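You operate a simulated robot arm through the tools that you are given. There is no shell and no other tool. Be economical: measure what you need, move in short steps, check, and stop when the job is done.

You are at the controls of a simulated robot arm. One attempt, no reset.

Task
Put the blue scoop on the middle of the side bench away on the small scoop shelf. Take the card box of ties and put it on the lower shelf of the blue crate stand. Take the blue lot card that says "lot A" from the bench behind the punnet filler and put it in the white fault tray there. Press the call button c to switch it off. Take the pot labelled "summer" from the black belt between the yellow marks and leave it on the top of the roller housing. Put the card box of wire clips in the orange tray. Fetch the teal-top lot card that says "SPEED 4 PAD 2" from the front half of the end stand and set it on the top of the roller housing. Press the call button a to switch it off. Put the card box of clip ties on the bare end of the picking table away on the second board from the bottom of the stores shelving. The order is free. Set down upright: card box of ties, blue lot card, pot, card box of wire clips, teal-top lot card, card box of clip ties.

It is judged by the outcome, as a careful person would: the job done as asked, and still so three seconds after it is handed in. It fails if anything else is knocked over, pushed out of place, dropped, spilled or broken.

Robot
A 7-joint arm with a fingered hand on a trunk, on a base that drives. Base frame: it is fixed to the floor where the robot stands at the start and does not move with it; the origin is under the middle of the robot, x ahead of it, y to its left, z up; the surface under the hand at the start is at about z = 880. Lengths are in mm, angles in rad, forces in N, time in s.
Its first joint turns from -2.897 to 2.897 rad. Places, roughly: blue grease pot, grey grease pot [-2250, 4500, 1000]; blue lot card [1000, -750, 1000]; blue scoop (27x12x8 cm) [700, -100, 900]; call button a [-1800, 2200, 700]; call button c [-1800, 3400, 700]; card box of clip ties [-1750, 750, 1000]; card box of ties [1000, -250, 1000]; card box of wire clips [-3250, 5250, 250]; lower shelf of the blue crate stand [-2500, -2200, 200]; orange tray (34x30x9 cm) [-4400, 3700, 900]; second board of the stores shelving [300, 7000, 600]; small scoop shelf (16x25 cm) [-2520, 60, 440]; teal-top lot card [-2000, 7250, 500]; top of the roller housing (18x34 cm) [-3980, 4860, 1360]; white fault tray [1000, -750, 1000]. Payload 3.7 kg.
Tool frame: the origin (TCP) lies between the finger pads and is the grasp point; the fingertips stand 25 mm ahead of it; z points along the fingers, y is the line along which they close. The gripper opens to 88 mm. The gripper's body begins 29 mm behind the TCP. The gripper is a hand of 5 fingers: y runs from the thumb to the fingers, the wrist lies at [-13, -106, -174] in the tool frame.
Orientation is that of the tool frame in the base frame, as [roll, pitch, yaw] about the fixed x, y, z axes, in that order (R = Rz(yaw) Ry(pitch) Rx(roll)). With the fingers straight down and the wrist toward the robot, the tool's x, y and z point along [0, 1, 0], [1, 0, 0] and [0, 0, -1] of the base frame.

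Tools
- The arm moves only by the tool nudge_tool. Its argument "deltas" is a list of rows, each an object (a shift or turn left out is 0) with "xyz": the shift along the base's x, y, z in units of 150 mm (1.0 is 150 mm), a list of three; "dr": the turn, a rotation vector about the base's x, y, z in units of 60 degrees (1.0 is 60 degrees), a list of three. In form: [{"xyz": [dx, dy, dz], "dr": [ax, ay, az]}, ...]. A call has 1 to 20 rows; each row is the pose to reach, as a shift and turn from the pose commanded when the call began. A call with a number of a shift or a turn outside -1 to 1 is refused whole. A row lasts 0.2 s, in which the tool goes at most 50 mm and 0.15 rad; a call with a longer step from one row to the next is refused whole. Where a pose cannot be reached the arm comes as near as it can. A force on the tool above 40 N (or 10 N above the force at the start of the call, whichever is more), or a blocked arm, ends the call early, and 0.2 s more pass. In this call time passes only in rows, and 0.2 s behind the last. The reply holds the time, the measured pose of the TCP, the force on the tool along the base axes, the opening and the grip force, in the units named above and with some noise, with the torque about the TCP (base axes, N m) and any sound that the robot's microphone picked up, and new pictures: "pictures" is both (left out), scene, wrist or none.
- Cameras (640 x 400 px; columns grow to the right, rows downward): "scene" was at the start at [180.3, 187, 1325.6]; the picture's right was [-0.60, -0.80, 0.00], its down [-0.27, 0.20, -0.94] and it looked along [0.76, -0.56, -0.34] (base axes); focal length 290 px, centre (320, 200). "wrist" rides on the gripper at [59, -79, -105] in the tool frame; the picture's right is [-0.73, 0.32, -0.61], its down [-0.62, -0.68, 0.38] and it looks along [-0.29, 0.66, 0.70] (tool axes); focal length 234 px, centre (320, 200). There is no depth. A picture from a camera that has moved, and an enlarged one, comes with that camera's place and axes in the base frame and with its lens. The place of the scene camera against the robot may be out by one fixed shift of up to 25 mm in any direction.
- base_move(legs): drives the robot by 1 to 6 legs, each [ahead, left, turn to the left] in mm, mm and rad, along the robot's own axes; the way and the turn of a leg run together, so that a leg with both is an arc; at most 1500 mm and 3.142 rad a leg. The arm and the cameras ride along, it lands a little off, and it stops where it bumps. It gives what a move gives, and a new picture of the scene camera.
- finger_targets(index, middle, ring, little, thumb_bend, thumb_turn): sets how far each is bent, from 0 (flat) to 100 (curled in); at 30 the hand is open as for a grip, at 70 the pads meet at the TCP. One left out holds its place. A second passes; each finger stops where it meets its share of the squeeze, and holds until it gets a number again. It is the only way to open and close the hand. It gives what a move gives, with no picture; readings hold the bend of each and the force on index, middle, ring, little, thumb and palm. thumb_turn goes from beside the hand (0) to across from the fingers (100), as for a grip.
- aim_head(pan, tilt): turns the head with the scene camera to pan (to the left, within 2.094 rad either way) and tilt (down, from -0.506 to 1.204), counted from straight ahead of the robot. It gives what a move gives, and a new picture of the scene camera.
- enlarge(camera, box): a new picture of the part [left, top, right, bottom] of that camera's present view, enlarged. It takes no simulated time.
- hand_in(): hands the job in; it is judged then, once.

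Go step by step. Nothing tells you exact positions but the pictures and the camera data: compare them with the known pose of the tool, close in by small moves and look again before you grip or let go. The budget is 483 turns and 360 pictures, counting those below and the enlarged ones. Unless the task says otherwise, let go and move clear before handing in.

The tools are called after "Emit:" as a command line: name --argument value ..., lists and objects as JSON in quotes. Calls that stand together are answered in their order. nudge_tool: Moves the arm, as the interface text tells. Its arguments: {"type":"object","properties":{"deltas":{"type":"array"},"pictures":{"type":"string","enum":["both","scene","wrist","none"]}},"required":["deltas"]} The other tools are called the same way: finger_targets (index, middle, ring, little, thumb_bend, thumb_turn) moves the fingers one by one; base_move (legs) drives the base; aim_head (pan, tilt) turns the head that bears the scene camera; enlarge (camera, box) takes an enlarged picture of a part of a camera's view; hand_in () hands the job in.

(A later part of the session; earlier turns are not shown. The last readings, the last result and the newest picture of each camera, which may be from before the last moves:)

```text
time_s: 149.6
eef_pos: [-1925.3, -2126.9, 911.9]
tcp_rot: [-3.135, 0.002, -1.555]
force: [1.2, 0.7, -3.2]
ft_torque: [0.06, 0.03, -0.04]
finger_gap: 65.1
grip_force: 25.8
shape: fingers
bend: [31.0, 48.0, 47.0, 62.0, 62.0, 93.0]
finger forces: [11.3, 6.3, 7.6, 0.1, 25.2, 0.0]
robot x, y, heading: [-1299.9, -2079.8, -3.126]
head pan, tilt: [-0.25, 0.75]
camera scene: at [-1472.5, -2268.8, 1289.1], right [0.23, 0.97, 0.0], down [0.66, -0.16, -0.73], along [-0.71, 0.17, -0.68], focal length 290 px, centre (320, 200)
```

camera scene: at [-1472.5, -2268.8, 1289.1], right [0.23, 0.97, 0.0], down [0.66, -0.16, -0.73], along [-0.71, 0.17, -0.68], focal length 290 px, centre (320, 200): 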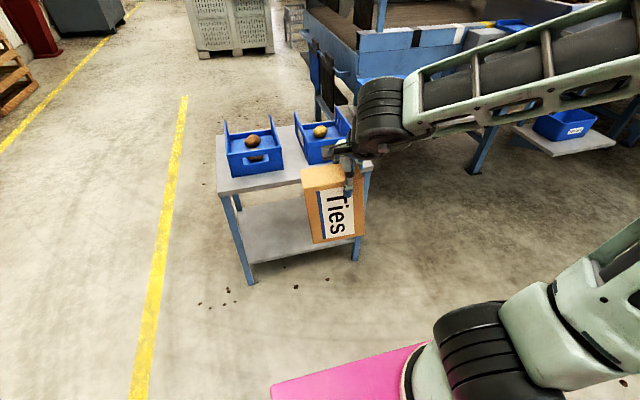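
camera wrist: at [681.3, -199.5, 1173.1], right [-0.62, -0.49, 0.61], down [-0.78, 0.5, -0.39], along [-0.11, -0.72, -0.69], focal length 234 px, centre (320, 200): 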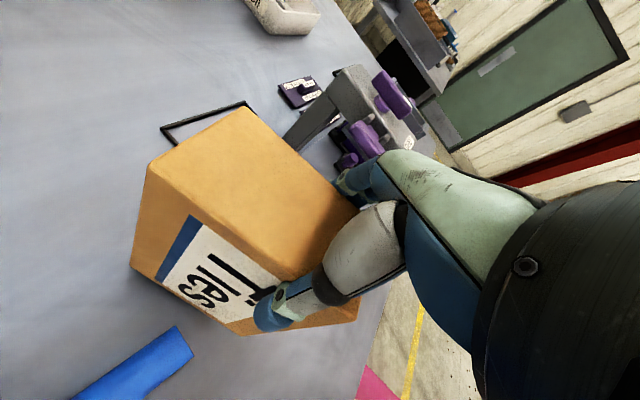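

The elbow is swung out to the right. Moving to the starting-like pose to see if it recovers.

Emit:
nudge_tool --deltas '[{"xyz": [-0.1, 0.1, 0.3]}, {"xyz": [-0.2, 0.3, 0.5]}, {"xyz": [-0.4, 0.5, 0.7]}, {"xyz": [-0.6, 0.7, 0.8]}, {"xyz": [-0.8, 0.9, 0.9]}, {"xyz": [-0.95, 1.0, 1.0]}]' --pictures "none"

Emit:
nudge_tool --deltas '[{"xyz": [0, 0, 0.3]}, {"xyz": [0, 0, 0.6]}]' --pictures "scene"

```text
refused: row 3 steps farther than a row can; nothing moved
```

```text
time_s: 150.2
eef_pos: [-1924.6, -2127.5, 1003.3]
tcp_rot: [-3.133, 0.0, -1.553]
force: [0.0, 0.6, -3.4]
ft_torque: [0.08, 0.05, -0.01]
finger_gap: 65.1
grip_force: 24.8
shape: fingers
bend: [31.0, 48.0, 47.0, 62.0, 62.0, 93.0]
finger forces: [11.2, 6.1, 7.4, 0.0, 24.8, 0.0]
robot x, y, heading: [-1302.9, -2080.5, -3.129]
head pan, tilt: [-0.25, 0.75]
camera scene: at [-1472.5, -2268.7, 1289.1], right [0.23, 0.97, 0.0], down [0.66, -0.16, -0.73], along [-0.71, 0.17, -0.68], focal length 290 px, centre (320, 200)
```

scene: 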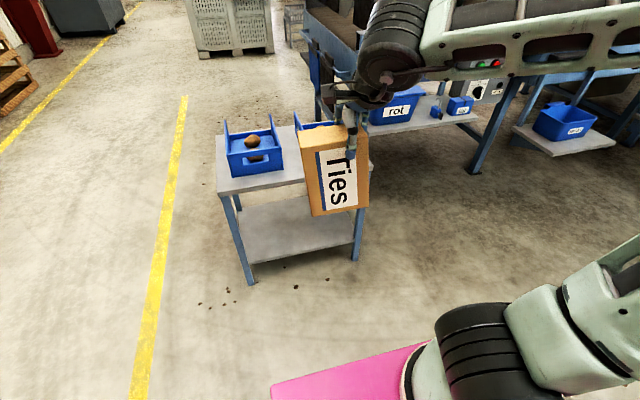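

Going to the exact start-like pose (robot frame 770,-124,1140) in valid steps.

Emit:
nudge_tool --deltas '[{"xyz": [-0.1, 0.15, 0.2]}, {"xyz": [-0.2, 0.35, 0.4]}, {"xyz": [-0.4, 0.5, 0.6]}, {"xyz": [-0.6, 0.65, 0.8]}, {"xyz": [-0.8, 0.85, 0.9]}, {"xyz": [-0.98, 1.0, 0.91]}, {"xyz": [-0.98, 1.0, 0.91]}]' --pictures "none"

Emit:
aim_head --pan -0.8 --tilt 0.5

```text
time_s: 151.8
eef_pos: [-2073.0, -1974.2, 1139.1]
tcp_rot: [-3.137, 0.0, -1.554]
force: [1.2, -0.3, -3.9]
ft_torque: [0.06, 0.04, 0.0]
finger_gap: 65.0
grip_force: 24.7
shape: fingers
bend: [31.0, 48.0, 47.0, 62.0, 62.0, 93.0]
finger forces: [11.1, 6.2, 7.3, 0.1, 24.5, 0.0]
robot x, y, heading: [-1301.7, -2076.5, -3.13]
head pan, tilt: [-0.25, 0.75]
```

```text
time_s: 152.7
eef_pos: [-2071.6, -1975.7, 1138.5]
tcp_rot: [-3.135, 0.002, -1.554]
force: [-0.4, 0.0, -2.2]
ft_torque: [0.07, 0.0, -0.01]
finger_gap: 65.3
grip_force: 24.2
shape: fingers
bend: [31.0, 48.0, 47.0, 62.0, 62.0, 93.0]
finger forces: [11.1, 6.2, 7.3, 0.0, 24.6, 0.1]
robot x, y, heading: [-1302.4, -2079.0, -3.123]
head pan, tilt: [-0.799, 0.499]
camera scene: at [-1456.5, -2223.6, 1311.1], right [0.71, 0.71, 0.0], down [0.34, -0.34, -0.88], along [-0.62, 0.62, -0.48], focal length 290 px, centre (320, 200)
```

scene: 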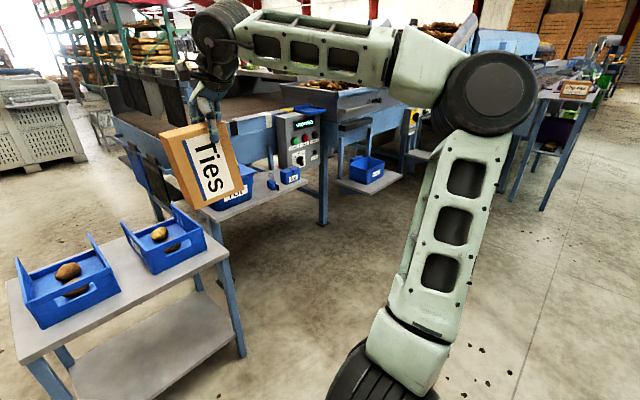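

Arm looks like the start posture. Descending straight from here to probe the low limit.

Emit:
nudge_tool --deltas '[{"xyz": [0, 0, -0.33]}, {"xyz": [0, 0, -0.66]}, {"xyz": [0, 0, -1.0]}]' --pictures "none"

Emit:
nudge_tool --deltas '[{"xyz": [0, 0, -0.33]}, {"xyz": [0, 0, -0.66]}, {"xyz": [0, 0, -1.0]}]' --pictures "none"

Emit:
nudge_tool --deltas '[{"xyz": [0, 0, -0.33]}, {"xyz": [0, 0, -0.66]}, {"xyz": [0, 0, -1.0]}]' --pictures "none"

Emit:
nudge_tool --deltas '[{"xyz": [0, 0, -0.33]}, {"xyz": [0, 0, -0.66]}, {"xyz": [0, 0, -1.0]}]' --pictures "none"

Emit:
nudge_tool --deltas '[{"xyz": [0, 0, -0.33]}, {"xyz": [0, 0, -0.66]}, {"xyz": [0, 0, -1.0]}]' --pictures "scene"

```text
refused: row 3 steps farther than a row can; nothing moved
```

```text
refused: row 3 steps farther than a row can; nothing moved
```

```text
refused: row 3 steps farther than a row can; nothing moved
```

```text
refused: row 3 steps farther than a row can; nothing moved
```

```text
refused: row 3 steps farther than a row can; nothing moved
```

Steps were 1 mm too long; repeating with smaller ones.

Emit:
nudge_tool --deltas '[{"xyz": [0, 0, -0.33]}, {"xyz": [0, 0, -0.66]}, {"xyz": [0, 0, -0.98]}]' --pictures "none"

Emit:
nudge_tool --deltas '[{"xyz": [0, 0, -0.33]}, {"xyz": [0, 0, -0.66]}, {"xyz": [0, 0, -0.98]}]' --pictures "none"

Emit:
nudge_tool --deltas '[{"xyz": [0, 0, -0.33]}, {"xyz": [0, 0, -0.66]}, {"xyz": [0, 0, -0.98]}]' --pictures "none"

Emit:
nudge_tool --deltas '[{"xyz": [0, 0, -0.33]}, {"xyz": [0, 0, -0.66]}, {"xyz": [0, 0, -0.98]}]' --pictures "none"

Emit:
nudge_tool --deltas '[{"xyz": [0, 0, -0.33]}, {"xyz": [0, 0, -0.66]}, {"xyz": [0, 0, -0.98]}]' --pictures "scene"

```text
time_s: 153.5
eef_pos: [-2072.0, -1975.8, 991.7]
tcp_rot: [-3.136, -0.002, -1.555]
force: [0.7, -0.9, -2.9]
ft_torque: [0.07, 0.04, -0.03]
finger_gap: 65.0
grip_force: 24.1
shape: fingers
bend: [31.0, 48.0, 47.0, 62.0, 62.0, 93.0]
finger forces: [11.1, 6.0, 7.3, 0.1, 24.1, 0.0]
robot x, y, heading: [-1300.6, -2081.6, -3.122]
head pan, tilt: [-0.799, 0.499]
```

```text
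time_s: 154.3
eef_pos: [-2073.0, -1977.6, 845.4]
tcp_rot: [-3.136, 0.001, -1.555]
force: [0.0, 0.3, -3.4]
ft_torque: [0.05, 0.02, -0.04]
finger_gap: 64.8
grip_force: 23.3
shape: fingers
bend: [32.0, 48.0, 47.0, 62.0, 62.0, 93.0]
finger forces: [10.7, 6.0, 7.0, 0.1, 23.6, 0.0]
robot x, y, heading: [-1302.0, -2078.4, -3.127]
head pan, tilt: [-0.799, 0.499]
```

```text
time_s: 155.1
eef_pos: [-2073.1, -1977.3, 696.0]
tcp_rot: [-3.136, -0.001, -1.555]
force: [-0.4, -0.4, -4.0]
ft_torque: [0.09, 0.04, -0.02]
finger_gap: 64.8
grip_force: 23.2
shape: fingers
bend: [32.0, 48.0, 47.0, 62.0, 62.0, 93.0]
finger forces: [10.6, 6.0, 6.8, 0.1, 23.1, 0.0]
robot x, y, heading: [-1299.2, -2079.7, -3.123]
head pan, tilt: [-0.799, 0.499]
```

```text
time_s: 155.9
eef_pos: [-2071.8, -1975.5, 551.4]
tcp_rot: [-3.136, -0.003, -1.554]
force: [-0.4, -0.7, -2.2]
ft_torque: [0.02, 0.02, 0.03]
finger_gap: 64.6
grip_force: 22.5
shape: fingers
bend: [32.0, 48.0, 47.0, 62.0, 63.0, 93.0]
finger forces: [10.5, 5.9, 6.8, 0.0, 22.9, 0.0]
robot x, y, heading: [-1302.9, -2083.5, -3.127]
head pan, tilt: [-0.799, 0.499]
```

```text
time_s: 156.7
eef_pos: [-2074.0, -1978.1, 403.6]
tcp_rot: [-3.136, 0.001, -1.556]
force: [0.5, 0.4, -2.5]
ft_torque: [0.09, 0.04, 0.04]
finger_gap: 64.9
grip_force: 23.1
shape: fingers
bend: [32.0, 48.0, 47.0, 62.0, 63.0, 93.0]
finger forces: [10.5, 5.9, 6.6, 0.0, 22.7, 0.0]
robot x, y, heading: [-1303.0, -2080.7, -3.124]
head pan, tilt: [-0.799, 0.499]
camera scene: at [-1456.4, -2223.6, 1311.1], right [0.71, 0.71, 0.0], down [0.34, -0.34, -0.88], along [-0.62, 0.62, -0.48], focal length 290 px, centre (320, 200)
```

scene: 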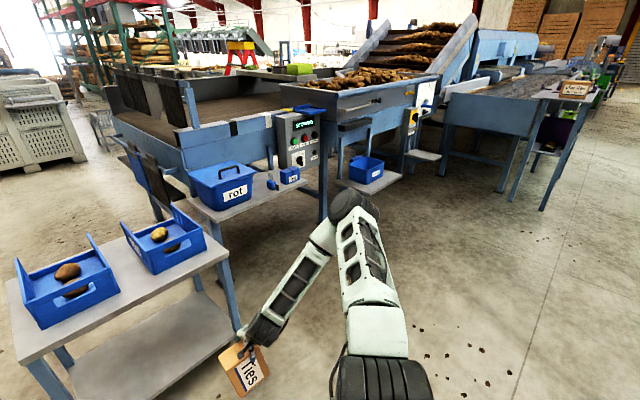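

Reached z 404 without limit here. Re-squeeze and go on.

Emit:
finger_targets --index 75 --middle 85 --ring 85 --thumb_bend 85

Emit:
nudge_tool --deltas '[{"xyz": [0, 0, -0.33]}, {"xyz": [0, 0, -0.66]}, {"xyz": [0, 0, -0.9]}]' --pictures "scene"

```text
time_s: 157.7
eef_pos: [-2071.6, -1977.4, 403.6]
tcp_rot: [-3.135, 0.001, -1.557]
force: [0.0, 0.9, -2.9]
ft_torque: [0.07, 0.01, -0.03]
finger_gap: 62.9
grip_force: 25.2
shape: fingers
bend: [28.0, 47.0, 46.0, 62.0, 57.0, 93.0]
finger forces: [11.4, 6.8, 7.0, 0.1, 25.2, 0.0]
robot x, y, heading: [-1298.7, -2075.6, -3.129]
head pan, tilt: [-0.799, 0.499]
```

```text
time_s: 158.5
eef_pos: [-2078.7, -1975.8, 324.5]
tcp_rot: [-3.134, 0.0, -1.555]
force: [-0.7, 0.0, -2.7]
ft_torque: [0.08, -0.01, 0.0]
finger_gap: 62.6
grip_force: 25.9
shape: fingers
bend: [28.0, 47.0, 46.0, 62.0, 57.0, 93.0]
finger forces: [11.3, 6.9, 7.0, 0.0, 25.4, 0.0]
out of reach, approached as far as the arm can: row 2, 3
robot x, y, heading: [-1302.7, -2080.7, -3.126]
head pan, tilt: [-0.799, 0.499]
camera scene: at [-1456.4, -2223.6, 1311.1], right [0.71, 0.71, 0.0], down [0.34, -0.34, -0.88], along [-0.62, 0.62, -0.48], focal length 290 px, centre (320, 200)
```

scene: 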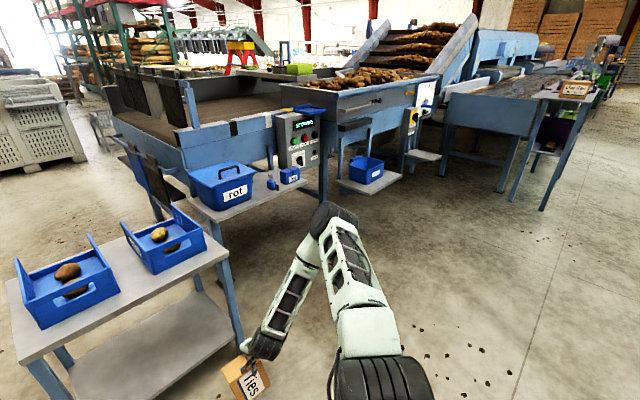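

Try farther out: back the base up 200 mm, extend the arm, and probe lower.

Emit:
base_move --legs '[[-250, 0, 0]]'

Emit:
nudge_tool --deltas '[{"xyz": [-0.3, -0.1, 0.05]}, {"xyz": [-0.6, -0.2, 0.1]}, {"xyz": [-0.9, -0.3, 0.1]}, {"xyz": [-1.0, -0.5, 0.05]}, {"xyz": [-1.0, -0.5, 0]}]' --pictures "none"

Emit:
nudge_tool --deltas '[{"xyz": [-0.3, 0, 0]}, {"xyz": [-0.5, 0, -0.2]}, {"xyz": [-0.6, 0, -0.4]}, {"xyz": [-0.6, 0, -0.6]}]' --pictures "scene"

```text
time_s: 160.3
eef_pos: [-1830.2, -1975.1, 326.0]
tcp_rot: [-3.135, 0.0, -1.553]
force: [-0.1, -0.6, -2.7]
ft_torque: [0.05, -0.01, -0.01]
finger_gap: 62.7
grip_force: 25.0
shape: fingers
bend: [28.0, 47.0, 46.0, 62.0, 57.0, 93.0]
finger forces: [11.4, 7.0, 7.1, 0.1, 25.3, 0.0]
robot x, y, heading: [-1054.2, -2071.2, -3.123]
head pan, tilt: [-0.799, 0.499]
camera scene: at [-1208.0, -2219.7, 1311.1], right [0.7, 0.71, 0.0], down [0.34, -0.34, -0.88], along [-0.62, 0.62, -0.48], focal length 290 px, centre (320, 200)
```

scene: 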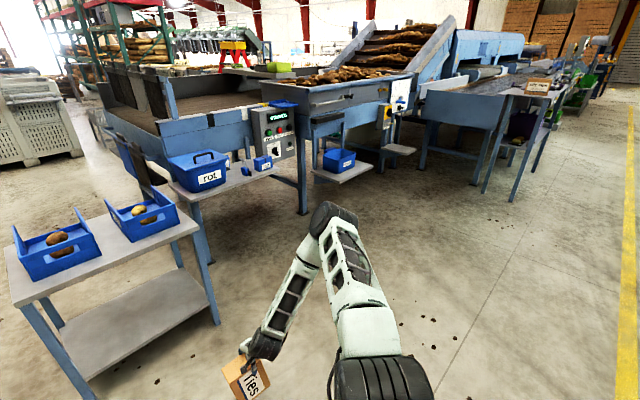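

```text
time_s: 161.6
eef_pos: [-1980.4, -2051.6, 324.4]
tcp_rot: [-3.135, 0.0, -1.551]
force: [-0.5, 0.6, -3.3]
ft_torque: [0.09, 0.04, -0.01]
finger_gap: 62.7
grip_force: 25.1
shape: fingers
bend: [28.0, 47.0, 46.0, 62.0, 58.0, 93.0]
finger forces: [11.4, 6.8, 6.7, 0.1, 24.9, 0.0]
robot x, y, heading: [-1053.8, -2073.0, -3.121]
head pan, tilt: [-0.799, 0.499]
```

```text
time_s: 162.6
eef_pos: [-2042.7, -2053.9, 329.2]
tcp_rot: [-3.135, -0.001, -1.55]
force: [-1.1, -0.1, -3.8]
ft_torque: [0.11, 0.03, 0.0]
finger_gap: 62.7
grip_force: 24.5
shape: fingers
bend: [28.0, 47.0, 46.0, 62.0, 58.0, 93.0]
finger forces: [11.3, 6.8, 6.8, 0.1, 24.9, 0.0]
out of reach, approached as far as the arm can: row 2, 3, 4
robot x, y, heading: [-1051.5, -2072.6, -3.123]
head pan, tilt: [-0.799, 0.499]
camera scene: at [-1208.0, -2219.8, 1311.1], right [0.7, 0.71, 0.0], down [0.34, -0.34, -0.88], along [-0.62, 0.62, -0.48], focal length 290 px, centre (320, 200)
```

scene: 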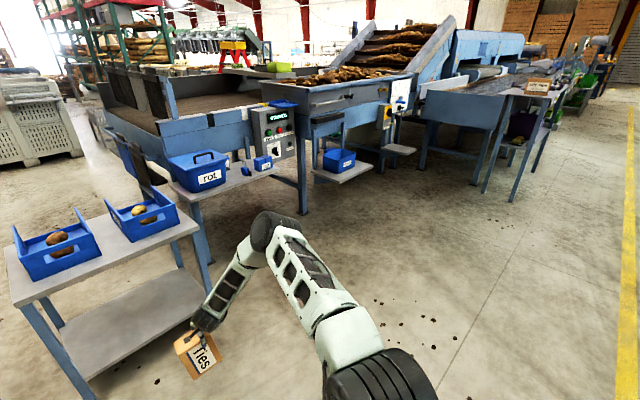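

Test whether tilting the fingers forward (natural roll) lets the wrist go lower.

Emit:
nudge_tool --deltas '[{"xyz": [0.1, 0, 0.1], "dr": [0, 0.13, 0]}, {"xyz": [0.1, 0, 0.1], "dr": [0, 0.26, 0]}, {"xyz": [0.1, 0, 0.0], "dr": [0, 0.39, 0]}, {"xyz": [0.1, 0, -0.2], "dr": [0, 0.52, 0]}, {"xyz": [0.1, 0, -0.4], "dr": [0, 0.6, 0]}, {"xyz": [0.1, 0, -0.6], "dr": [0, 0.6, 0]}]' --pictures "none"

```text
time_s: 163.9
eef_pos: [-2022.1, -2046.4, 408.5]
tcp_rot: [2.521, 0.011, -1.554]
force: [0.0, -0.3, -2.6]
ft_torque: [0.07, -0.12, -0.02]
finger_gap: 62.8
grip_force: 24.8
shape: fingers
bend: [28.0, 47.0, 46.0, 62.0, 58.0, 93.0]
finger forces: [10.8, 6.2, 6.5, 0.0, 25.3, 0.0]
out of reach, approached as far as the arm can: row 2, 3, 4, 5, 6
robot x, y, heading: [-1053.2, -2071.1, -3.121]
head pan, tilt: [-0.799, 0.499]
```

The wrist seems stuck at z≈488 here whatever the tilt. Untilt and test further left/right for the low limit.

Emit:
nudge_tool --deltas '[{"xyz": [0, 0.2, 0.1], "dr": [0, -0.14, 0]}, {"xyz": [0, 0.45, 0.1], "dr": [0, -0.28, 0]}, {"xyz": [0, 0.7, 0.1], "dr": [0, -0.42, 0]}, {"xyz": [0, 0.95, 0.1], "dr": [0, -0.56, 0]}, {"xyz": [0, 1.0, -0.1], "dr": [0, -0.59, 0]}, {"xyz": [0, 1.0, -0.4], "dr": [0, -0.59, 0]}, {"xyz": [0, 1.0, -0.7], "dr": [0, -0.59, 0]}, {"xyz": [0, 1.0, -0.9], "dr": [0, -0.59, 0]}]' --pictures "none"

Emit:
nudge_tool --deltas '[{"xyz": [0, 0.3, 0]}, {"xyz": [0, 0.6, 0]}, {"xyz": [0, 0.9, 0]}, {"xyz": [0, 0.9, -0.3]}]' --pictures "scene"

```text
time_s: 165.8
eef_pos: [-2022.6, -1897.1, 327.3]
tcp_rot: [3.138, -0.002, -1.551]
force: [-0.1, 0.1, -3.7]
ft_torque: [0.09, 0.06, -0.03]
finger_gap: 62.8
grip_force: 24.4
shape: fingers
bend: [28.0, 47.0, 46.0, 62.0, 58.0, 93.0]
finger forces: [11.3, 6.6, 7.0, 0.0, 24.8, 0.0]
out of reach, approached as far as the arm can: row 7, 8
robot x, y, heading: [-1052.8, -2075.3, -3.125]
head pan, tilt: [-0.799, 0.499]
```

```text
time_s: 166.8
eef_pos: [-1982.6, -1780.3, 329.4]
tcp_rot: [3.136, -0.002, -1.546]
force: [-1.3, -4.2, -2.6]
ft_torque: [0.04, -0.03, -0.1]
finger_gap: 63.4
grip_force: 23.2
shape: fingers
bend: [72.0, 48.0, 46.0, 62.0, 58.0, 94.0]
finger forces: [10.9, 6.1, 6.5, 0.1, 22.7, 0.1]
out of reach, approached as far as the arm can: row 1, 2, 3, 4
robot x, y, heading: [-1054.7, -2074.8, -3.121]
head pan, tilt: [-0.799, 0.499]
camera scene: at [-1207.9, -2220.3, 1311.0], right [0.7, 0.71, 0.0], down [0.34, -0.34, -0.88], along [-0.63, 0.62, -0.48], focal length 290 px, centre (320, 200)
```

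scene: 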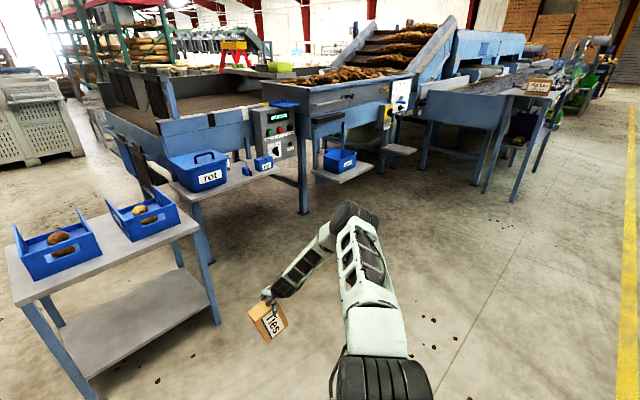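

The index finger slipped. Checking the box in the hand closely.

Emit:
nudge_tool --deltas '[{"xyz": [0, 0, 0.2]}, {"xyz": [0, 0, 0.4]}]' --pictures "wrist"

Emit:
enlarge --camera "scene" --box '[210, 240, 350, 360]'

```text
time_s: 167.3
eef_pos: [-1979.0, -1776.4, 387.9]
tcp_rot: [3.138, 0.0, -1.554]
force: [0.6, 0.3, -3.3]
ft_torque: [0.04, 0.01, -0.03]
finger_gap: 63.1
grip_force: 24.7
shape: fingers
bend: [27.0, 48.0, 46.0, 62.0, 59.0, 93.0]
finger forces: [10.6, 7.1, 7.2, 0.0, 24.3, 0.0]
robot x, y, heading: [-1052.2, -2078.1, -3.123]
head pan, tilt: [-0.799, 0.499]
camera wrist: at [-1898.5, -1833.8, 495.3], right [-0.34, 0.72, 0.61], down [0.67, 0.64, -0.39], along [-0.66, 0.28, -0.69], focal length 234 px, centre (320, 200)
```

wrist: 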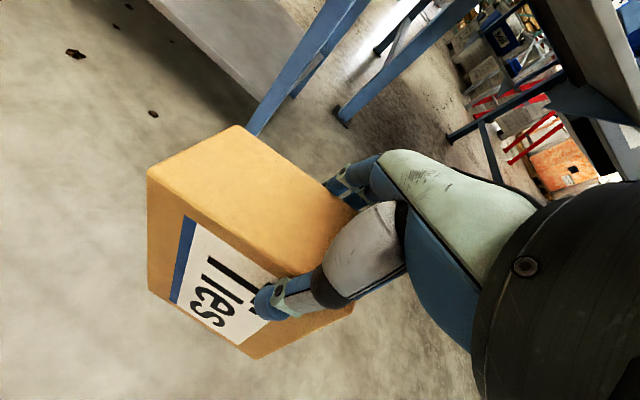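

```text
3.33 times, centred on (280, 300) of scene
camera zoom: at [-1208.1, -2219.6, 1311.1], right [0.7, 0.71, 0.0], down [0.34, -0.34, -0.88], along [-0.62, 0.62, -0.48], focal length 967 px, centre (453, -133)
```

zoom: 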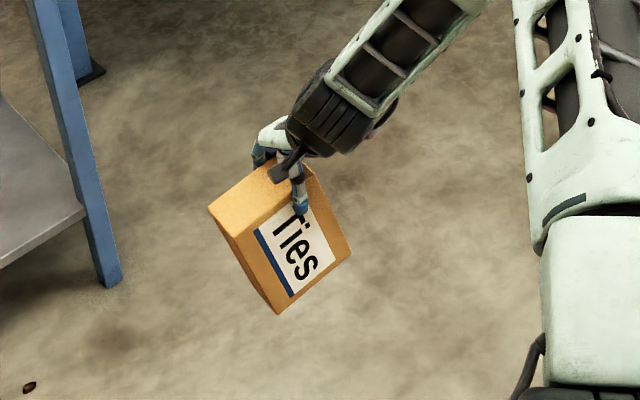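

Grip is actually still fine. Test tilting the hand back ~30° to see how low the TCP can get.

Emit:
nudge_tool --deltas '[{"xyz": [0, -0.2, 0], "dr": [0, -0.12, 0]}, {"xyz": [0, -0.4, 0], "dr": [0, -0.24, 0]}, {"xyz": [0, -0.6, -0.1], "dr": [0, -0.36, 0]}, {"xyz": [0, -0.8, -0.3], "dr": [0, -0.5, 0]}, {"xyz": [0, -0.9, -0.5], "dr": [0, -0.5, 0]}, {"xyz": [0, -0.9, -0.7], "dr": [0, -0.5, 0]}, {"xyz": [0, -0.9, -0.85], "dr": [0, -0.5, 0]}]' --pictures "scene"

```text
time_s: 168.9
eef_pos: [-1977.4, -1912.6, 314.3]
tcp_rot: [-2.623, -0.009, -1.553]
force: [-0.6, -0.4, -3.2]
ft_torque: [0.01, 0.14, -0.01]
finger_gap: 63.1
grip_force: 24.1
shape: fingers
bend: [27.0, 48.0, 46.0, 62.0, 59.0, 93.0]
finger forces: [10.7, 7.1, 6.8, 0.1, 22.7, 0.0]
out of reach, approached as far as the arm can: row 6, 7
robot x, y, heading: [-1052.9, -2071.5, -3.123]
head pan, tilt: [-0.799, 0.499]
camera scene: at [-1207.9, -2219.8, 1311.1], right [0.7, 0.71, 0.0], down [0.34, -0.34, -0.88], along [-0.62, 0.62, -0.48], focal length 290 px, centre (320, 200)
```

scene: 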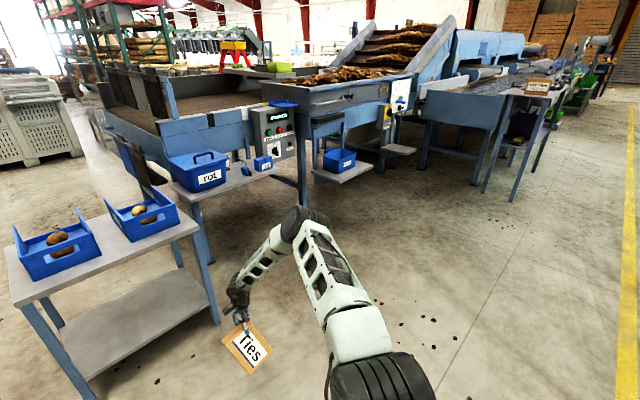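

Not just the wrist. Untilt and probe closer to the robot.

Emit:
nudge_tool --deltas '[{"xyz": [0.2, 0, 0.1], "dr": [0, 0.13, 0]}, {"xyz": [0.45, 0, 0.1], "dr": [0, 0.26, 0]}, {"xyz": [0.7, 0, 0.1], "dr": [0, 0.39, 0]}, {"xyz": [0.98, 0, 0.1], "dr": [0, 0.5, 0]}]' --pictures "none"

Emit:
nudge_tool --deltas '[{"xyz": [0.3, 0, 0]}, {"xyz": [0.6, 0, 0]}, {"xyz": [0.9, 0, 0]}, {"xyz": [0.9, 0, -0.25]}, {"xyz": [0.9, 0, -0.5]}]' --pictures "scene"

```text
time_s: 169.9
eef_pos: [-1829.9, -1914.0, 328.4]
tcp_rot: [3.136, -0.002, -1.552]
force: [0.4, 0.1, -2.3]
ft_torque: [0.05, 0.01, -0.01]
finger_gap: 63.1
grip_force: 23.3
shape: fingers
bend: [27.0, 48.0, 47.0, 62.0, 59.0, 93.0]
finger forces: [10.3, 6.6, 6.6, 0.1, 23.2, 0.0]
robot x, y, heading: [-1052.1, -2072.1, -3.114]
head pan, tilt: [-0.799, 0.499]
```

```text
time_s: 171.2
eef_pos: [-1724.8, -1900.5, 357.2]
tcp_rot: [3.138, 0.001, -1.552]
force: [-0.6, 0.1, -2.5]
ft_torque: [0.04, 0.01, 0.01]
finger_gap: 63.1
grip_force: 23.7
shape: fingers
bend: [27.0, 48.0, 47.0, 62.0, 59.0, 93.0]
finger forces: [10.5, 6.6, 6.7, 0.2, 23.2, 0.1]
out of reach, approached as far as the arm can: row 1, 2, 3, 4, 5
robot x, y, heading: [-1052.8, -2076.9, -3.122]
head pan, tilt: [-0.799, 0.499]
camera scene: at [-1207.9, -2219.7, 1311.1], right [0.7, 0.71, 0.0], down [0.34, -0.34, -0.88], along [-0.62, 0.62, -0.48], focal length 290 px, centre (320, 200)
```

scene: 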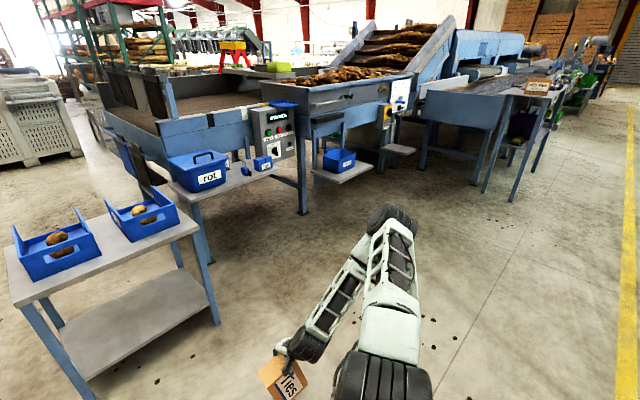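

Lowest TCP is ≈313–330 around 860 mm ahead. Plan: stand the box on end on the shelf, then lay it over gently to its upright side within the grip. First set the arm to ~860 ahead, z≈340.

Emit:
nudge_tool --deltas '[{"xyz": [-0.2, -0.2, 0.1]}, {"xyz": [-0.4, -0.4, 0.1]}, {"xyz": [-0.6, -0.6, 0.1]}, {"xyz": [-0.8, -0.8, 0.0]}, {"xyz": [-1.0, -0.9, -0.1]}]' --pictures "none"

Emit:
nudge_tool --deltas '[{"xyz": [-0.25, 0, 0]}, {"xyz": [-0.25, 0, 0]}]' --pictures "none"

Emit:
aim_head --pan -0.1 --tilt 0.7

```text
time_s: 172.3
eef_pos: [-1877.6, -2035.8, 340.6]
tcp_rot: [3.138, 0.001, -1.552]
force: [0.2, 0.8, -2.9]
ft_torque: [0.05, 0.01, -0.01]
finger_gap: 63.4
grip_force: 23.1
shape: fingers
bend: [27.0, 48.0, 47.0, 62.0, 59.0, 93.0]
finger forces: [10.3, 6.6, 6.7, 0.1, 23.1, 0.0]
robot x, y, heading: [-1055.2, -2074.7, -3.116]
head pan, tilt: [-0.799, 0.499]
```

```text
time_s: 172.9
eef_pos: [-1914.4, -2038.6, 341.5]
tcp_rot: [3.138, 0.0, -1.549]
force: [0.2, 0.3, -2.3]
ft_torque: [0.06, 0.0, 0.03]
finger_gap: 63.6
grip_force: 23.5
shape: fingers
bend: [27.0, 48.0, 47.0, 62.0, 59.0, 93.0]
finger forces: [10.4, 6.6, 6.6, 0.1, 23.1, 0.1]
robot x, y, heading: [-1051.6, -2075.8, -3.123]
head pan, tilt: [-0.799, 0.499]
```

```text
time_s: 174.0
eef_pos: [-1913.8, -2035.6, 340.8]
tcp_rot: [3.139, -0.001, -1.554]
force: [0.5, 0.3, -2.4]
ft_torque: [0.03, 0.01, 0.0]
finger_gap: 63.1
grip_force: 23.7
shape: fingers
bend: [27.0, 48.0, 47.0, 62.0, 59.0, 93.0]
finger forces: [10.4, 6.6, 6.6, 0.0, 23.2, 0.1]
robot x, y, heading: [-1052.9, -2075.9, -3.121]
head pan, tilt: [-0.099, 0.7]
camera scene: at [-1228.0, -2276.9, 1293.4], right [0.08, 1.0, 0.0], down [0.64, -0.05, -0.77], along [-0.76, 0.06, -0.64], focal length 290 px, centre (320, 200)
```

scene: 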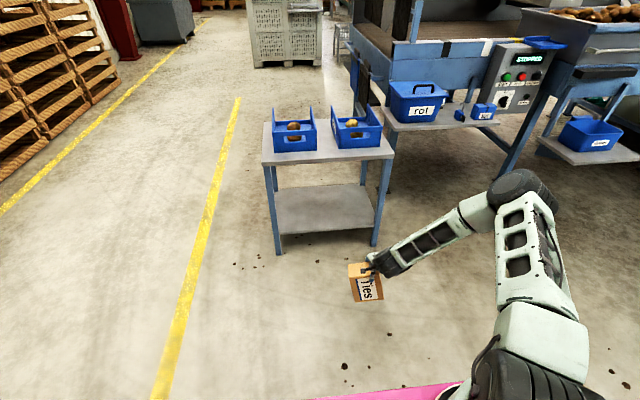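

Zoom on the stand to measure the shelf height precisely.

Emit:
enlarge --camera "scene" --box '[250, 130, 410, 270]'

```text
2.86 times, centred on (330, 200) of scene
camera zoom: at [-1228.0, -2276.9, 1293.4], right [0.08, 1.0, 0.0], down [0.64, -0.05, -0.77], along [-0.76, 0.06, -0.64], focal length 829 px, centre (291, 200)
```

zoom: 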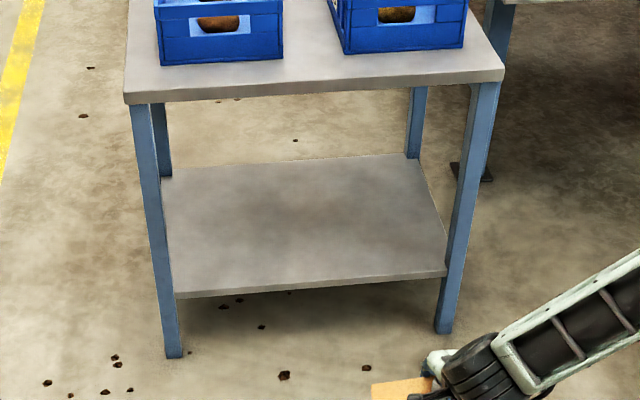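

The shelf top is at z≈187 (underside of top ≈593), so this is feasible. Raise slightly and drive the box in over the shelf's front edge.

Emit:
nudge_tool --deltas '[{"xyz": [0, 0, 0.11]}]' --pictures "none"

Emit:
base_move --legs '[[150, 40, 0], [180, 0, 0]]'

Emit:
enlarge --camera "scene" --box '[240, 150, 440, 300]'

```text
time_s: 174.4
eef_pos: [-1914.4, -2036.2, 358.0]
tcp_rot: [3.138, 0.0, -1.552]
force: [-0.6, -0.3, -3.2]
ft_torque: [0.05, 0.02, 0.01]
finger_gap: 63.2
grip_force: 23.4
shape: fingers
bend: [27.0, 48.0, 47.0, 62.0, 59.0, 93.0]
finger forces: [10.4, 6.6, 6.6, 0.0, 23.2, 0.1]
robot x, y, heading: [-1052.5, -2074.7, -3.127]
head pan, tilt: [-0.099, 0.7]
```

```text
time_s: 176.9
eef_pos: [-2241.3, -2079.6, 357.5]
tcp_rot: [3.138, 0.001, -1.552]
force: [-0.6, 0.4, -3.1]
ft_torque: [0.01, 0.04, -0.01]
finger_gap: 63.5
grip_force: 24.0
shape: fingers
bend: [27.0, 48.0, 47.0, 62.0, 59.0, 93.0]
finger forces: [10.5, 6.6, 6.6, 0.0, 23.2, 0.0]
robot x, y, heading: [-1381.3, -2120.8, -3.125]
head pan, tilt: [-0.099, 0.7]
camera scene: at [-1555.7, -2322.4, 1293.4], right [0.08, 1.0, 0.0], down [0.64, -0.05, -0.76], along [-0.76, 0.06, -0.64], focal length 290 px, centre (320, 200)
```

scene: 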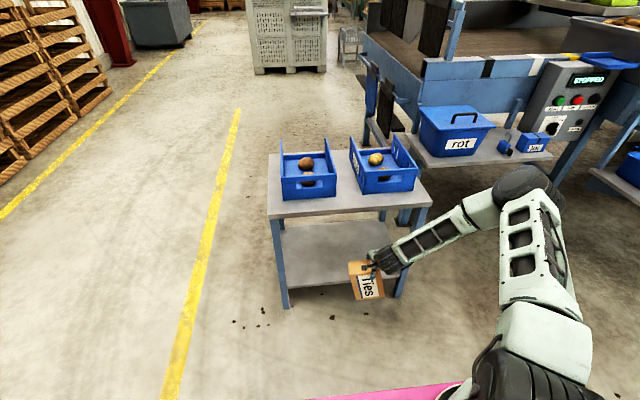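

```text
2.67 times, centred on (340, 225) of scene
camera zoom: at [-1555.7, -2322.4, 1293.4], right [0.08, 1.0, 0.0], down [0.64, -0.05, -0.76], along [-0.76, 0.06, -0.64], focal length 774 px, centre (267, 133)
```

zoom: 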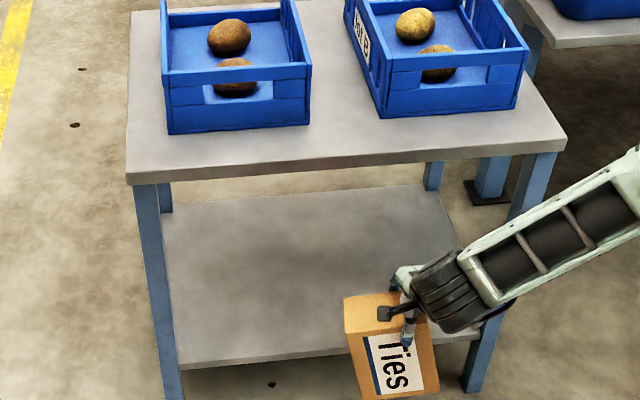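

Shift left 90 mm and forward 60, then fine-tune.

Emit:
base_move --legs '[[0, 90, 0], [65, 0, 0]]'

Emit:
enlarge --camera "scene" --box '[240, 170, 440, 320]'

Emit:
enlarge --camera "wrist" --box '[0, 0, 640, 400]'

```text
time_s: 178.6
eef_pos: [-2305.7, -2167.8, 357.5]
tcp_rot: [3.139, 0.0, -1.556]
force: [-0.3, -0.2, -2.7]
ft_torque: [0.04, 0.03, -0.01]
finger_gap: 63.4
grip_force: 23.6
shape: fingers
bend: [27.0, 48.0, 47.0, 62.0, 59.0, 93.0]
finger forces: [10.4, 6.5, 6.6, 0.1, 23.1, 0.1]
robot x, y, heading: [-1445.7, -2209.5, -3.13]
head pan, tilt: [-0.099, 0.7]
camera scene: at [-1620.6, -2412.3, 1293.4], right [0.08, 1.0, 0.0], down [0.64, -0.05, -0.76], along [-0.76, 0.06, -0.64], focal length 290 px, centre (320, 200)
```

scene: 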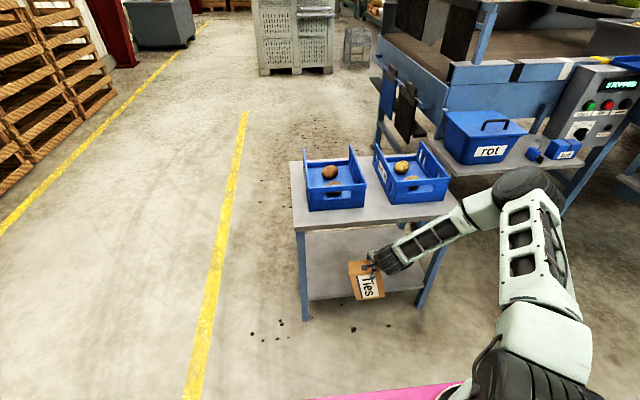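

```text
2.67 times, centred on (340, 245) of scene
camera zoom: at [-1620.6, -2412.3, 1293.4], right [0.08, 1.0, 0.0], down [0.64, -0.05, -0.76], along [-0.76, 0.06, -0.64], focal length 774 px, centre (267, 80)
```

zoom: 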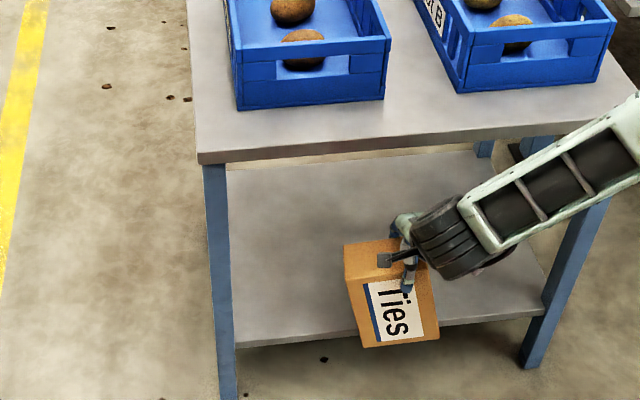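

```text
1.00 times, centred on (320, 200) of wrist (not enlarged: the box is as wide or as high as the picture)
camera zoom: at [-2225.6, -2226.4, 463.7], right [-0.33, 0.72, 0.61], down [0.67, 0.63, -0.39], along [-0.66, 0.28, -0.69], focal length 234 px, centre (320, 200)
```

zoom: 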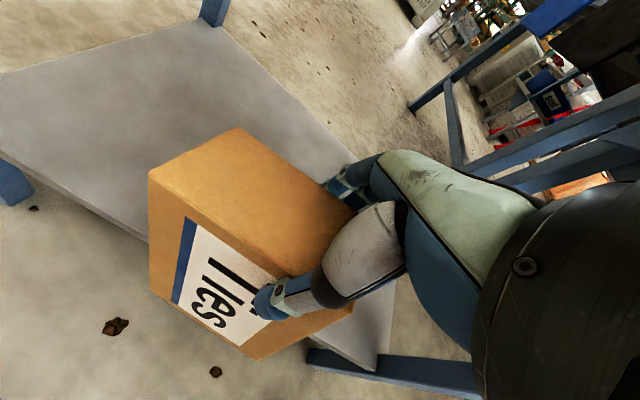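

Edge is at x≈-2295 here. Move in 38 mm more via the base.

Emit:
base_move --legs '[[38, 0, 0]]'

Emit:
enlarge --camera "wrist" --box '[0, 0, 640, 400]'

Emit:
enlarge --camera "scene" --box '[280, 210, 440, 310]'

```text
time_s: 179.5
eef_pos: [-2343.7, -2168.8, 356.2]
tcp_rot: [3.136, -0.001, -1.553]
force: [1.1, 0.0, -2.7]
ft_torque: [0.03, 0.01, 0.0]
finger_gap: 63.1
grip_force: 23.2
shape: fingers
bend: [27.0, 48.0, 47.0, 62.0, 59.0, 93.0]
finger forces: [10.3, 6.7, 6.6, 0.1, 23.2, 0.0]
robot x, y, heading: [-1481.7, -2209.4, -3.128]
head pan, tilt: [-0.099, 0.7]
camera scene: at [-1658.4, -2413.0, 1293.4], right [0.08, 1.0, 0.0], down [0.64, -0.05, -0.76], along [-0.76, 0.06, -0.64], focal length 290 px, centre (320, 200)
```

scene: 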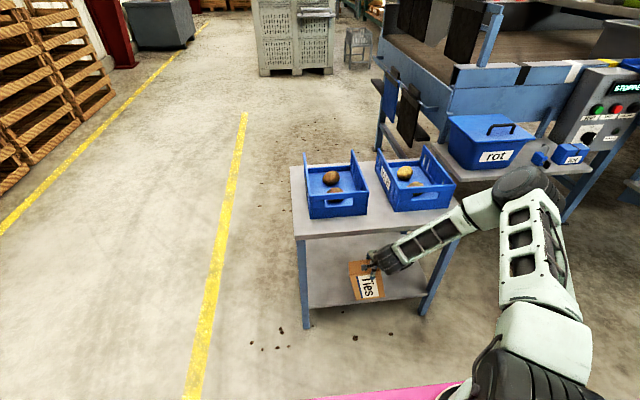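

```text
1.00 times, centred on (320, 200) of wrist (not enlarged: the box is as wide or as high as the picture)
camera zoom: at [-2263.4, -2227.2, 463.6], right [-0.33, 0.72, 0.61], down [0.67, 0.63, -0.39], along [-0.66, 0.28, -0.69], focal length 234 px, centre (320, 200)
```

zoom: 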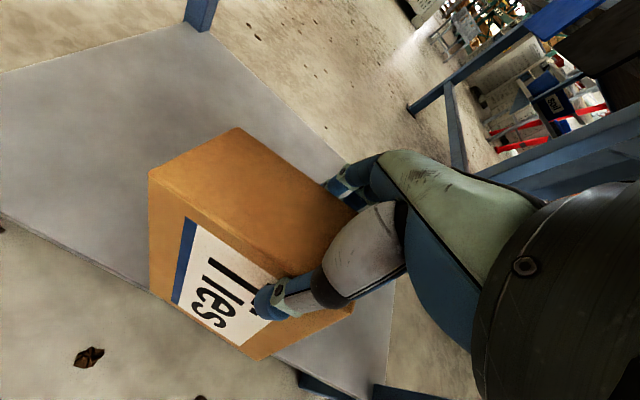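

```text
4.00 times, centred on (360, 260) of scene
camera zoom: at [-1658.4, -2413.0, 1293.4], right [0.08, 1.0, 0.0], down [0.64, -0.05, -0.76], along [-0.76, 0.06, -0.64], focal length 1160 px, centre (160, -40)
```

zoom: 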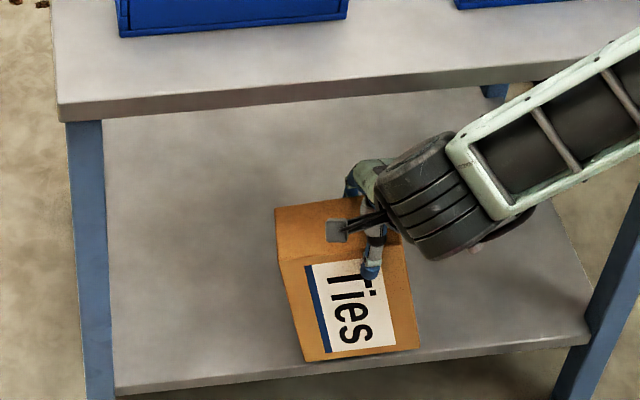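

Box's near bottom edge would overhang slightly; lower 12 mm, then move 25 mm further in.

Emit:
nudge_tool --deltas '[{"xyz": [0, 0, -0.04]}, {"xyz": [0, 0, -0.07]}]' --pictures "none"

Emit:
base_move --legs '[[27, 0, 0]]'

Emit:
nudge_tool --deltas '[{"xyz": [0, 0, -0.02]}, {"xyz": [0, 0, -0.04]}, {"xyz": [0, 0, -0.06]}, {"xyz": [0, 0, -0.08]}]' --pictures "none"

Emit:
enlarge --camera "scene" --box '[280, 210, 440, 310]'

```text
time_s: 180.1
eef_pos: [-2344.2, -2167.1, 348.7]
tcp_rot: [3.133, 0.001, -1.557]
force: [7.9, 13.2, 37.2]
ft_torque: [0.19, -0.26, 0.01]
finger_gap: 63.0
grip_force: 26.3
shape: fingers
bend: [28.0, 48.0, 46.0, 62.0, 59.0, 96.0]
finger forces: [8.1, 6.2, 6.5, 2.3, 29.2, 0.0]
robot x, y, heading: [-1482.2, -2211.5, -3.129]
head pan, tilt: [-0.099, 0.7]
```

```text
time_s: 180.9
eef_pos: [-2369.6, -2170.7, 346.9]
tcp_rot: [3.138, 0.0, -1.555]
force: [0.7, -1.7, -1.2]
ft_torque: [-0.22, 0.0, 0.06]
finger_gap: 63.1
grip_force: 24.7
shape: fingers
bend: [72.0, 48.0, 47.0, 62.0, 59.0, 93.0]
finger forces: [10.6, 6.6, 6.8, 0.5, 23.8, 0.0]
robot x, y, heading: [-1510.0, -2208.6, -3.125]
head pan, tilt: [-0.099, 0.7]
camera scene: at [-1685.5, -2413.5, 1293.4], right [0.08, 1.0, 0.0], down [0.64, -0.05, -0.76], along [-0.76, 0.06, -0.64], focal length 290 px, centre (320, 200)
```

scene: 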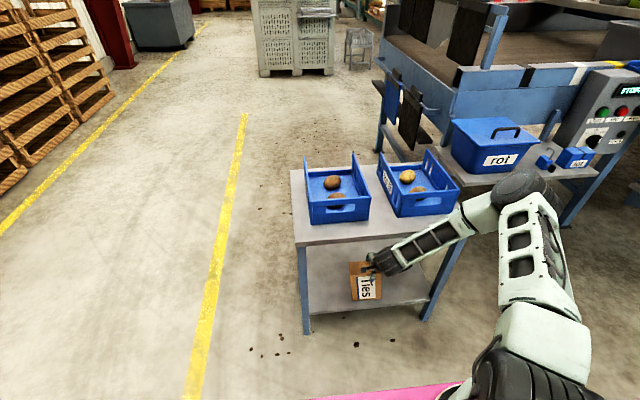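

```text
time_s: 181.9
eef_pos: [-2369.8, -2170.1, 336.1]
tcp_rot: [3.14, -0.003, -1.555]
force: [1.1, 1.8, 7.2]
ft_torque: [-0.44, 0.25, 0.0]
finger_gap: 62.9
grip_force: 25.1
shape: fingers
bend: [27.0, 47.0, 47.0, 62.0, 60.0, 93.0]
finger forces: [11.5, 6.7, 6.1, 1.1, 24.7, 0.0]
robot x, y, heading: [-1511.0, -2215.4, -3.128]
head pan, tilt: [-0.099, 0.7]
```

```text
4.00 times, centred on (360, 260) of scene
camera zoom: at [-1685.2, -2413.5, 1293.4], right [0.08, 1.0, 0.0], down [0.64, -0.05, -0.77], along [-0.76, 0.06, -0.64], focal length 1160 px, centre (160, -40)
```

zoom: 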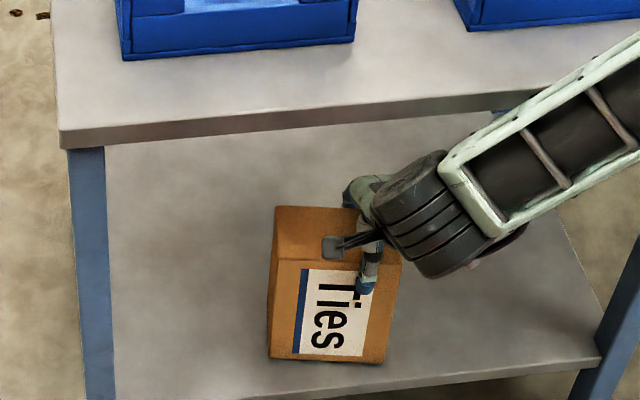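

The box stands on the shelf on end. Now lay it over to the left by rotating the hand about the forward axis along an arc around its lower-left edge, to ~40° first.

Emit:
nudge_tool --deltas '[{"xyz": [0, -0.145, 0.08], "dr": [0.133, 0, 0]}, {"xyz": [0, -0.299, 0.126], "dr": [0.267, 0, 0]}, {"xyz": [0, -0.457, 0.149], "dr": [0.4, 0, 0]}, {"xyz": [0, -0.617, 0.15], "dr": [0.533, 0, 0]}, {"xyz": [0, -0.775, 0.13], "dr": [0.667, 0, 0]}]' --pictures "wrist"

Emit:
enlarge --camera "scene" --box '[270, 200, 450, 320]'

```text
time_s: 183.3
eef_pos: [-2341.9, -2186.0, 389.6]
tcp_rot: [-3.079, 0.713, -1.539]
force: [0.7, 0.4, -2.6]
ft_torque: [-0.07, 0.02, 0.02]
finger_gap: 63.4
grip_force: 27.5
shape: fingers
bend: [27.0, 47.0, 47.0, 62.0, 60.0, 92.0]
finger forces: [13.3, 7.0, 6.6, 1.0, 26.9, 0.0]
out of reach, approached as far as the arm can: row 4, 5
robot x, y, heading: [-1507.2, -2192.4, 3.136]
head pan, tilt: [-0.099, 0.7]
stopped in row 5: the arm was blocked; the commanded pose is now the measured one
camera wrist: at [-2266.0, -2300.8, 435.0], right [-0.37, 0.15, 0.92], down [0.68, 0.72, 0.15], along [-0.63, 0.68, -0.37], focal length 234 px, centre (320, 200)
```

wrist: 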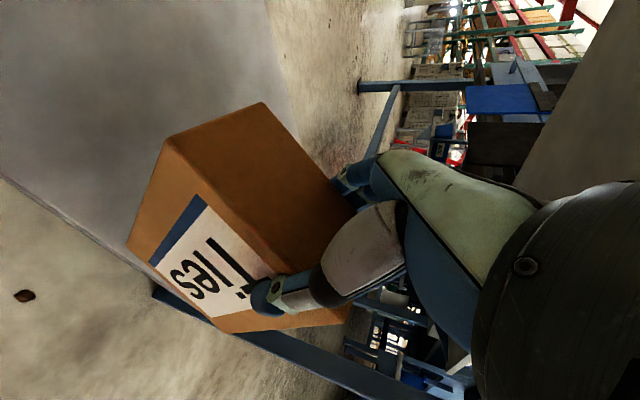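

```text
3.33 times, centred on (360, 260) of scene
camera zoom: at [-1685.8, -2390.6, 1293.7], right [0.11, 0.99, 0.0], down [0.64, -0.07, -0.77], along [-0.76, 0.08, -0.64], focal length 967 px, centre (187, 0)
```

zoom: 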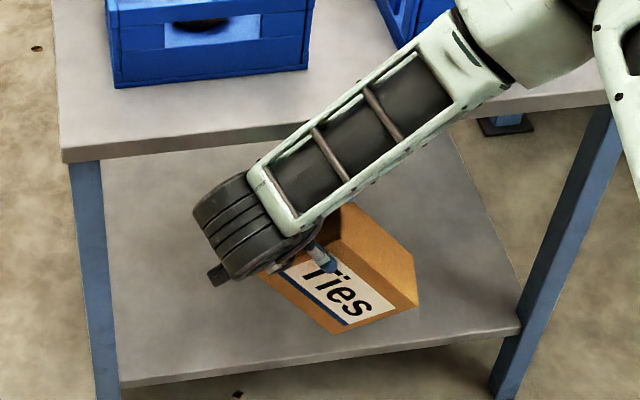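

The box is tilted 41° but the arm was limited and lifted it ~35 mm. Try lowering straight from here.

Emit:
nudge_tool --deltas '[{"xyz": [0, 0, -0.08]}, {"xyz": [0, -0.05, -0.16]}, {"xyz": [0, -0.1, -0.24]}]' --pictures "none"

Emit:
aim_head --pan 0.1 --tilt 0.6

Emit:
enlarge --camera "scene" --box '[300, 160, 540, 320]'

```text
time_s: 184.1
eef_pos: [-2341.5, -2182.7, 383.5]
tcp_rot: [-3.081, 0.711, -1.538]
force: [-0.1, 1.6, -2.9]
ft_torque: [-0.07, 0.05, -0.01]
finger_gap: 63.2
grip_force: 27.4
shape: fingers
bend: [27.0, 47.0, 47.0, 62.0, 60.0, 92.0]
finger forces: [13.1, 6.9, 6.6, 0.9, 26.9, 0.1]
out of reach, approached as far as the arm can: row 1, 2, 3
robot x, y, heading: [-1502.2, -2196.0, 3.131]
head pan, tilt: [-0.099, 0.7]
```

```text
time_s: 184.8
eef_pos: [-2341.6, -2182.1, 383.0]
tcp_rot: [-3.079, 0.714, -1.536]
force: [0.0, 0.0, -2.4]
ft_torque: [-0.07, 0.02, 0.0]
finger_gap: 63.2
grip_force: 27.5
shape: fingers
bend: [27.0, 47.0, 47.0, 62.0, 60.0, 92.0]
finger forces: [13.2, 7.0, 6.7, 0.9, 26.9, 0.1]
robot x, y, heading: [-1501.9, -2194.5, 3.134]
head pan, tilt: [0.099, 0.6]
camera scene: at [-1689.2, -2409.3, 1302.3], right [-0.09, 1.0, 0.0], down [0.56, 0.05, -0.83], along [-0.82, -0.07, -0.56], focal length 290 px, centre (320, 200)
```

scene: 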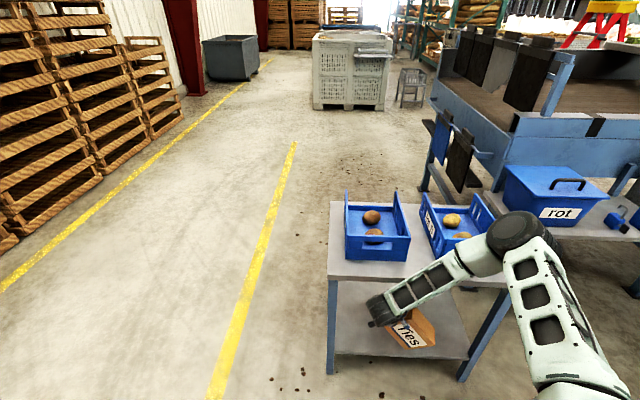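

```text
2.50 times, centred on (420, 240) of scene
camera zoom: at [-1689.2, -2409.3, 1302.3], right [-0.09, 1.0, 0.0], down [0.56, 0.05, -0.83], along [-0.82, -0.07, -0.56], focal length 725 px, centre (70, 100)
```

zoom: 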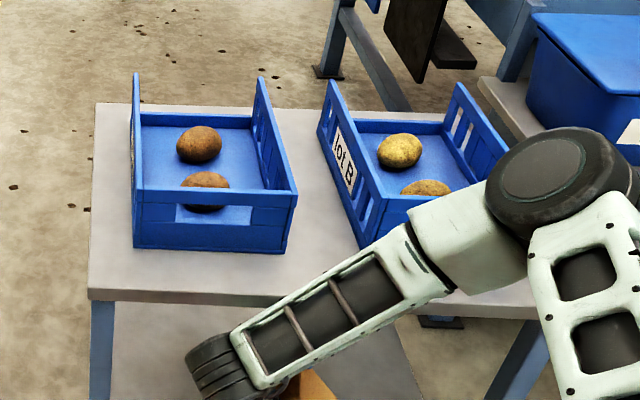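

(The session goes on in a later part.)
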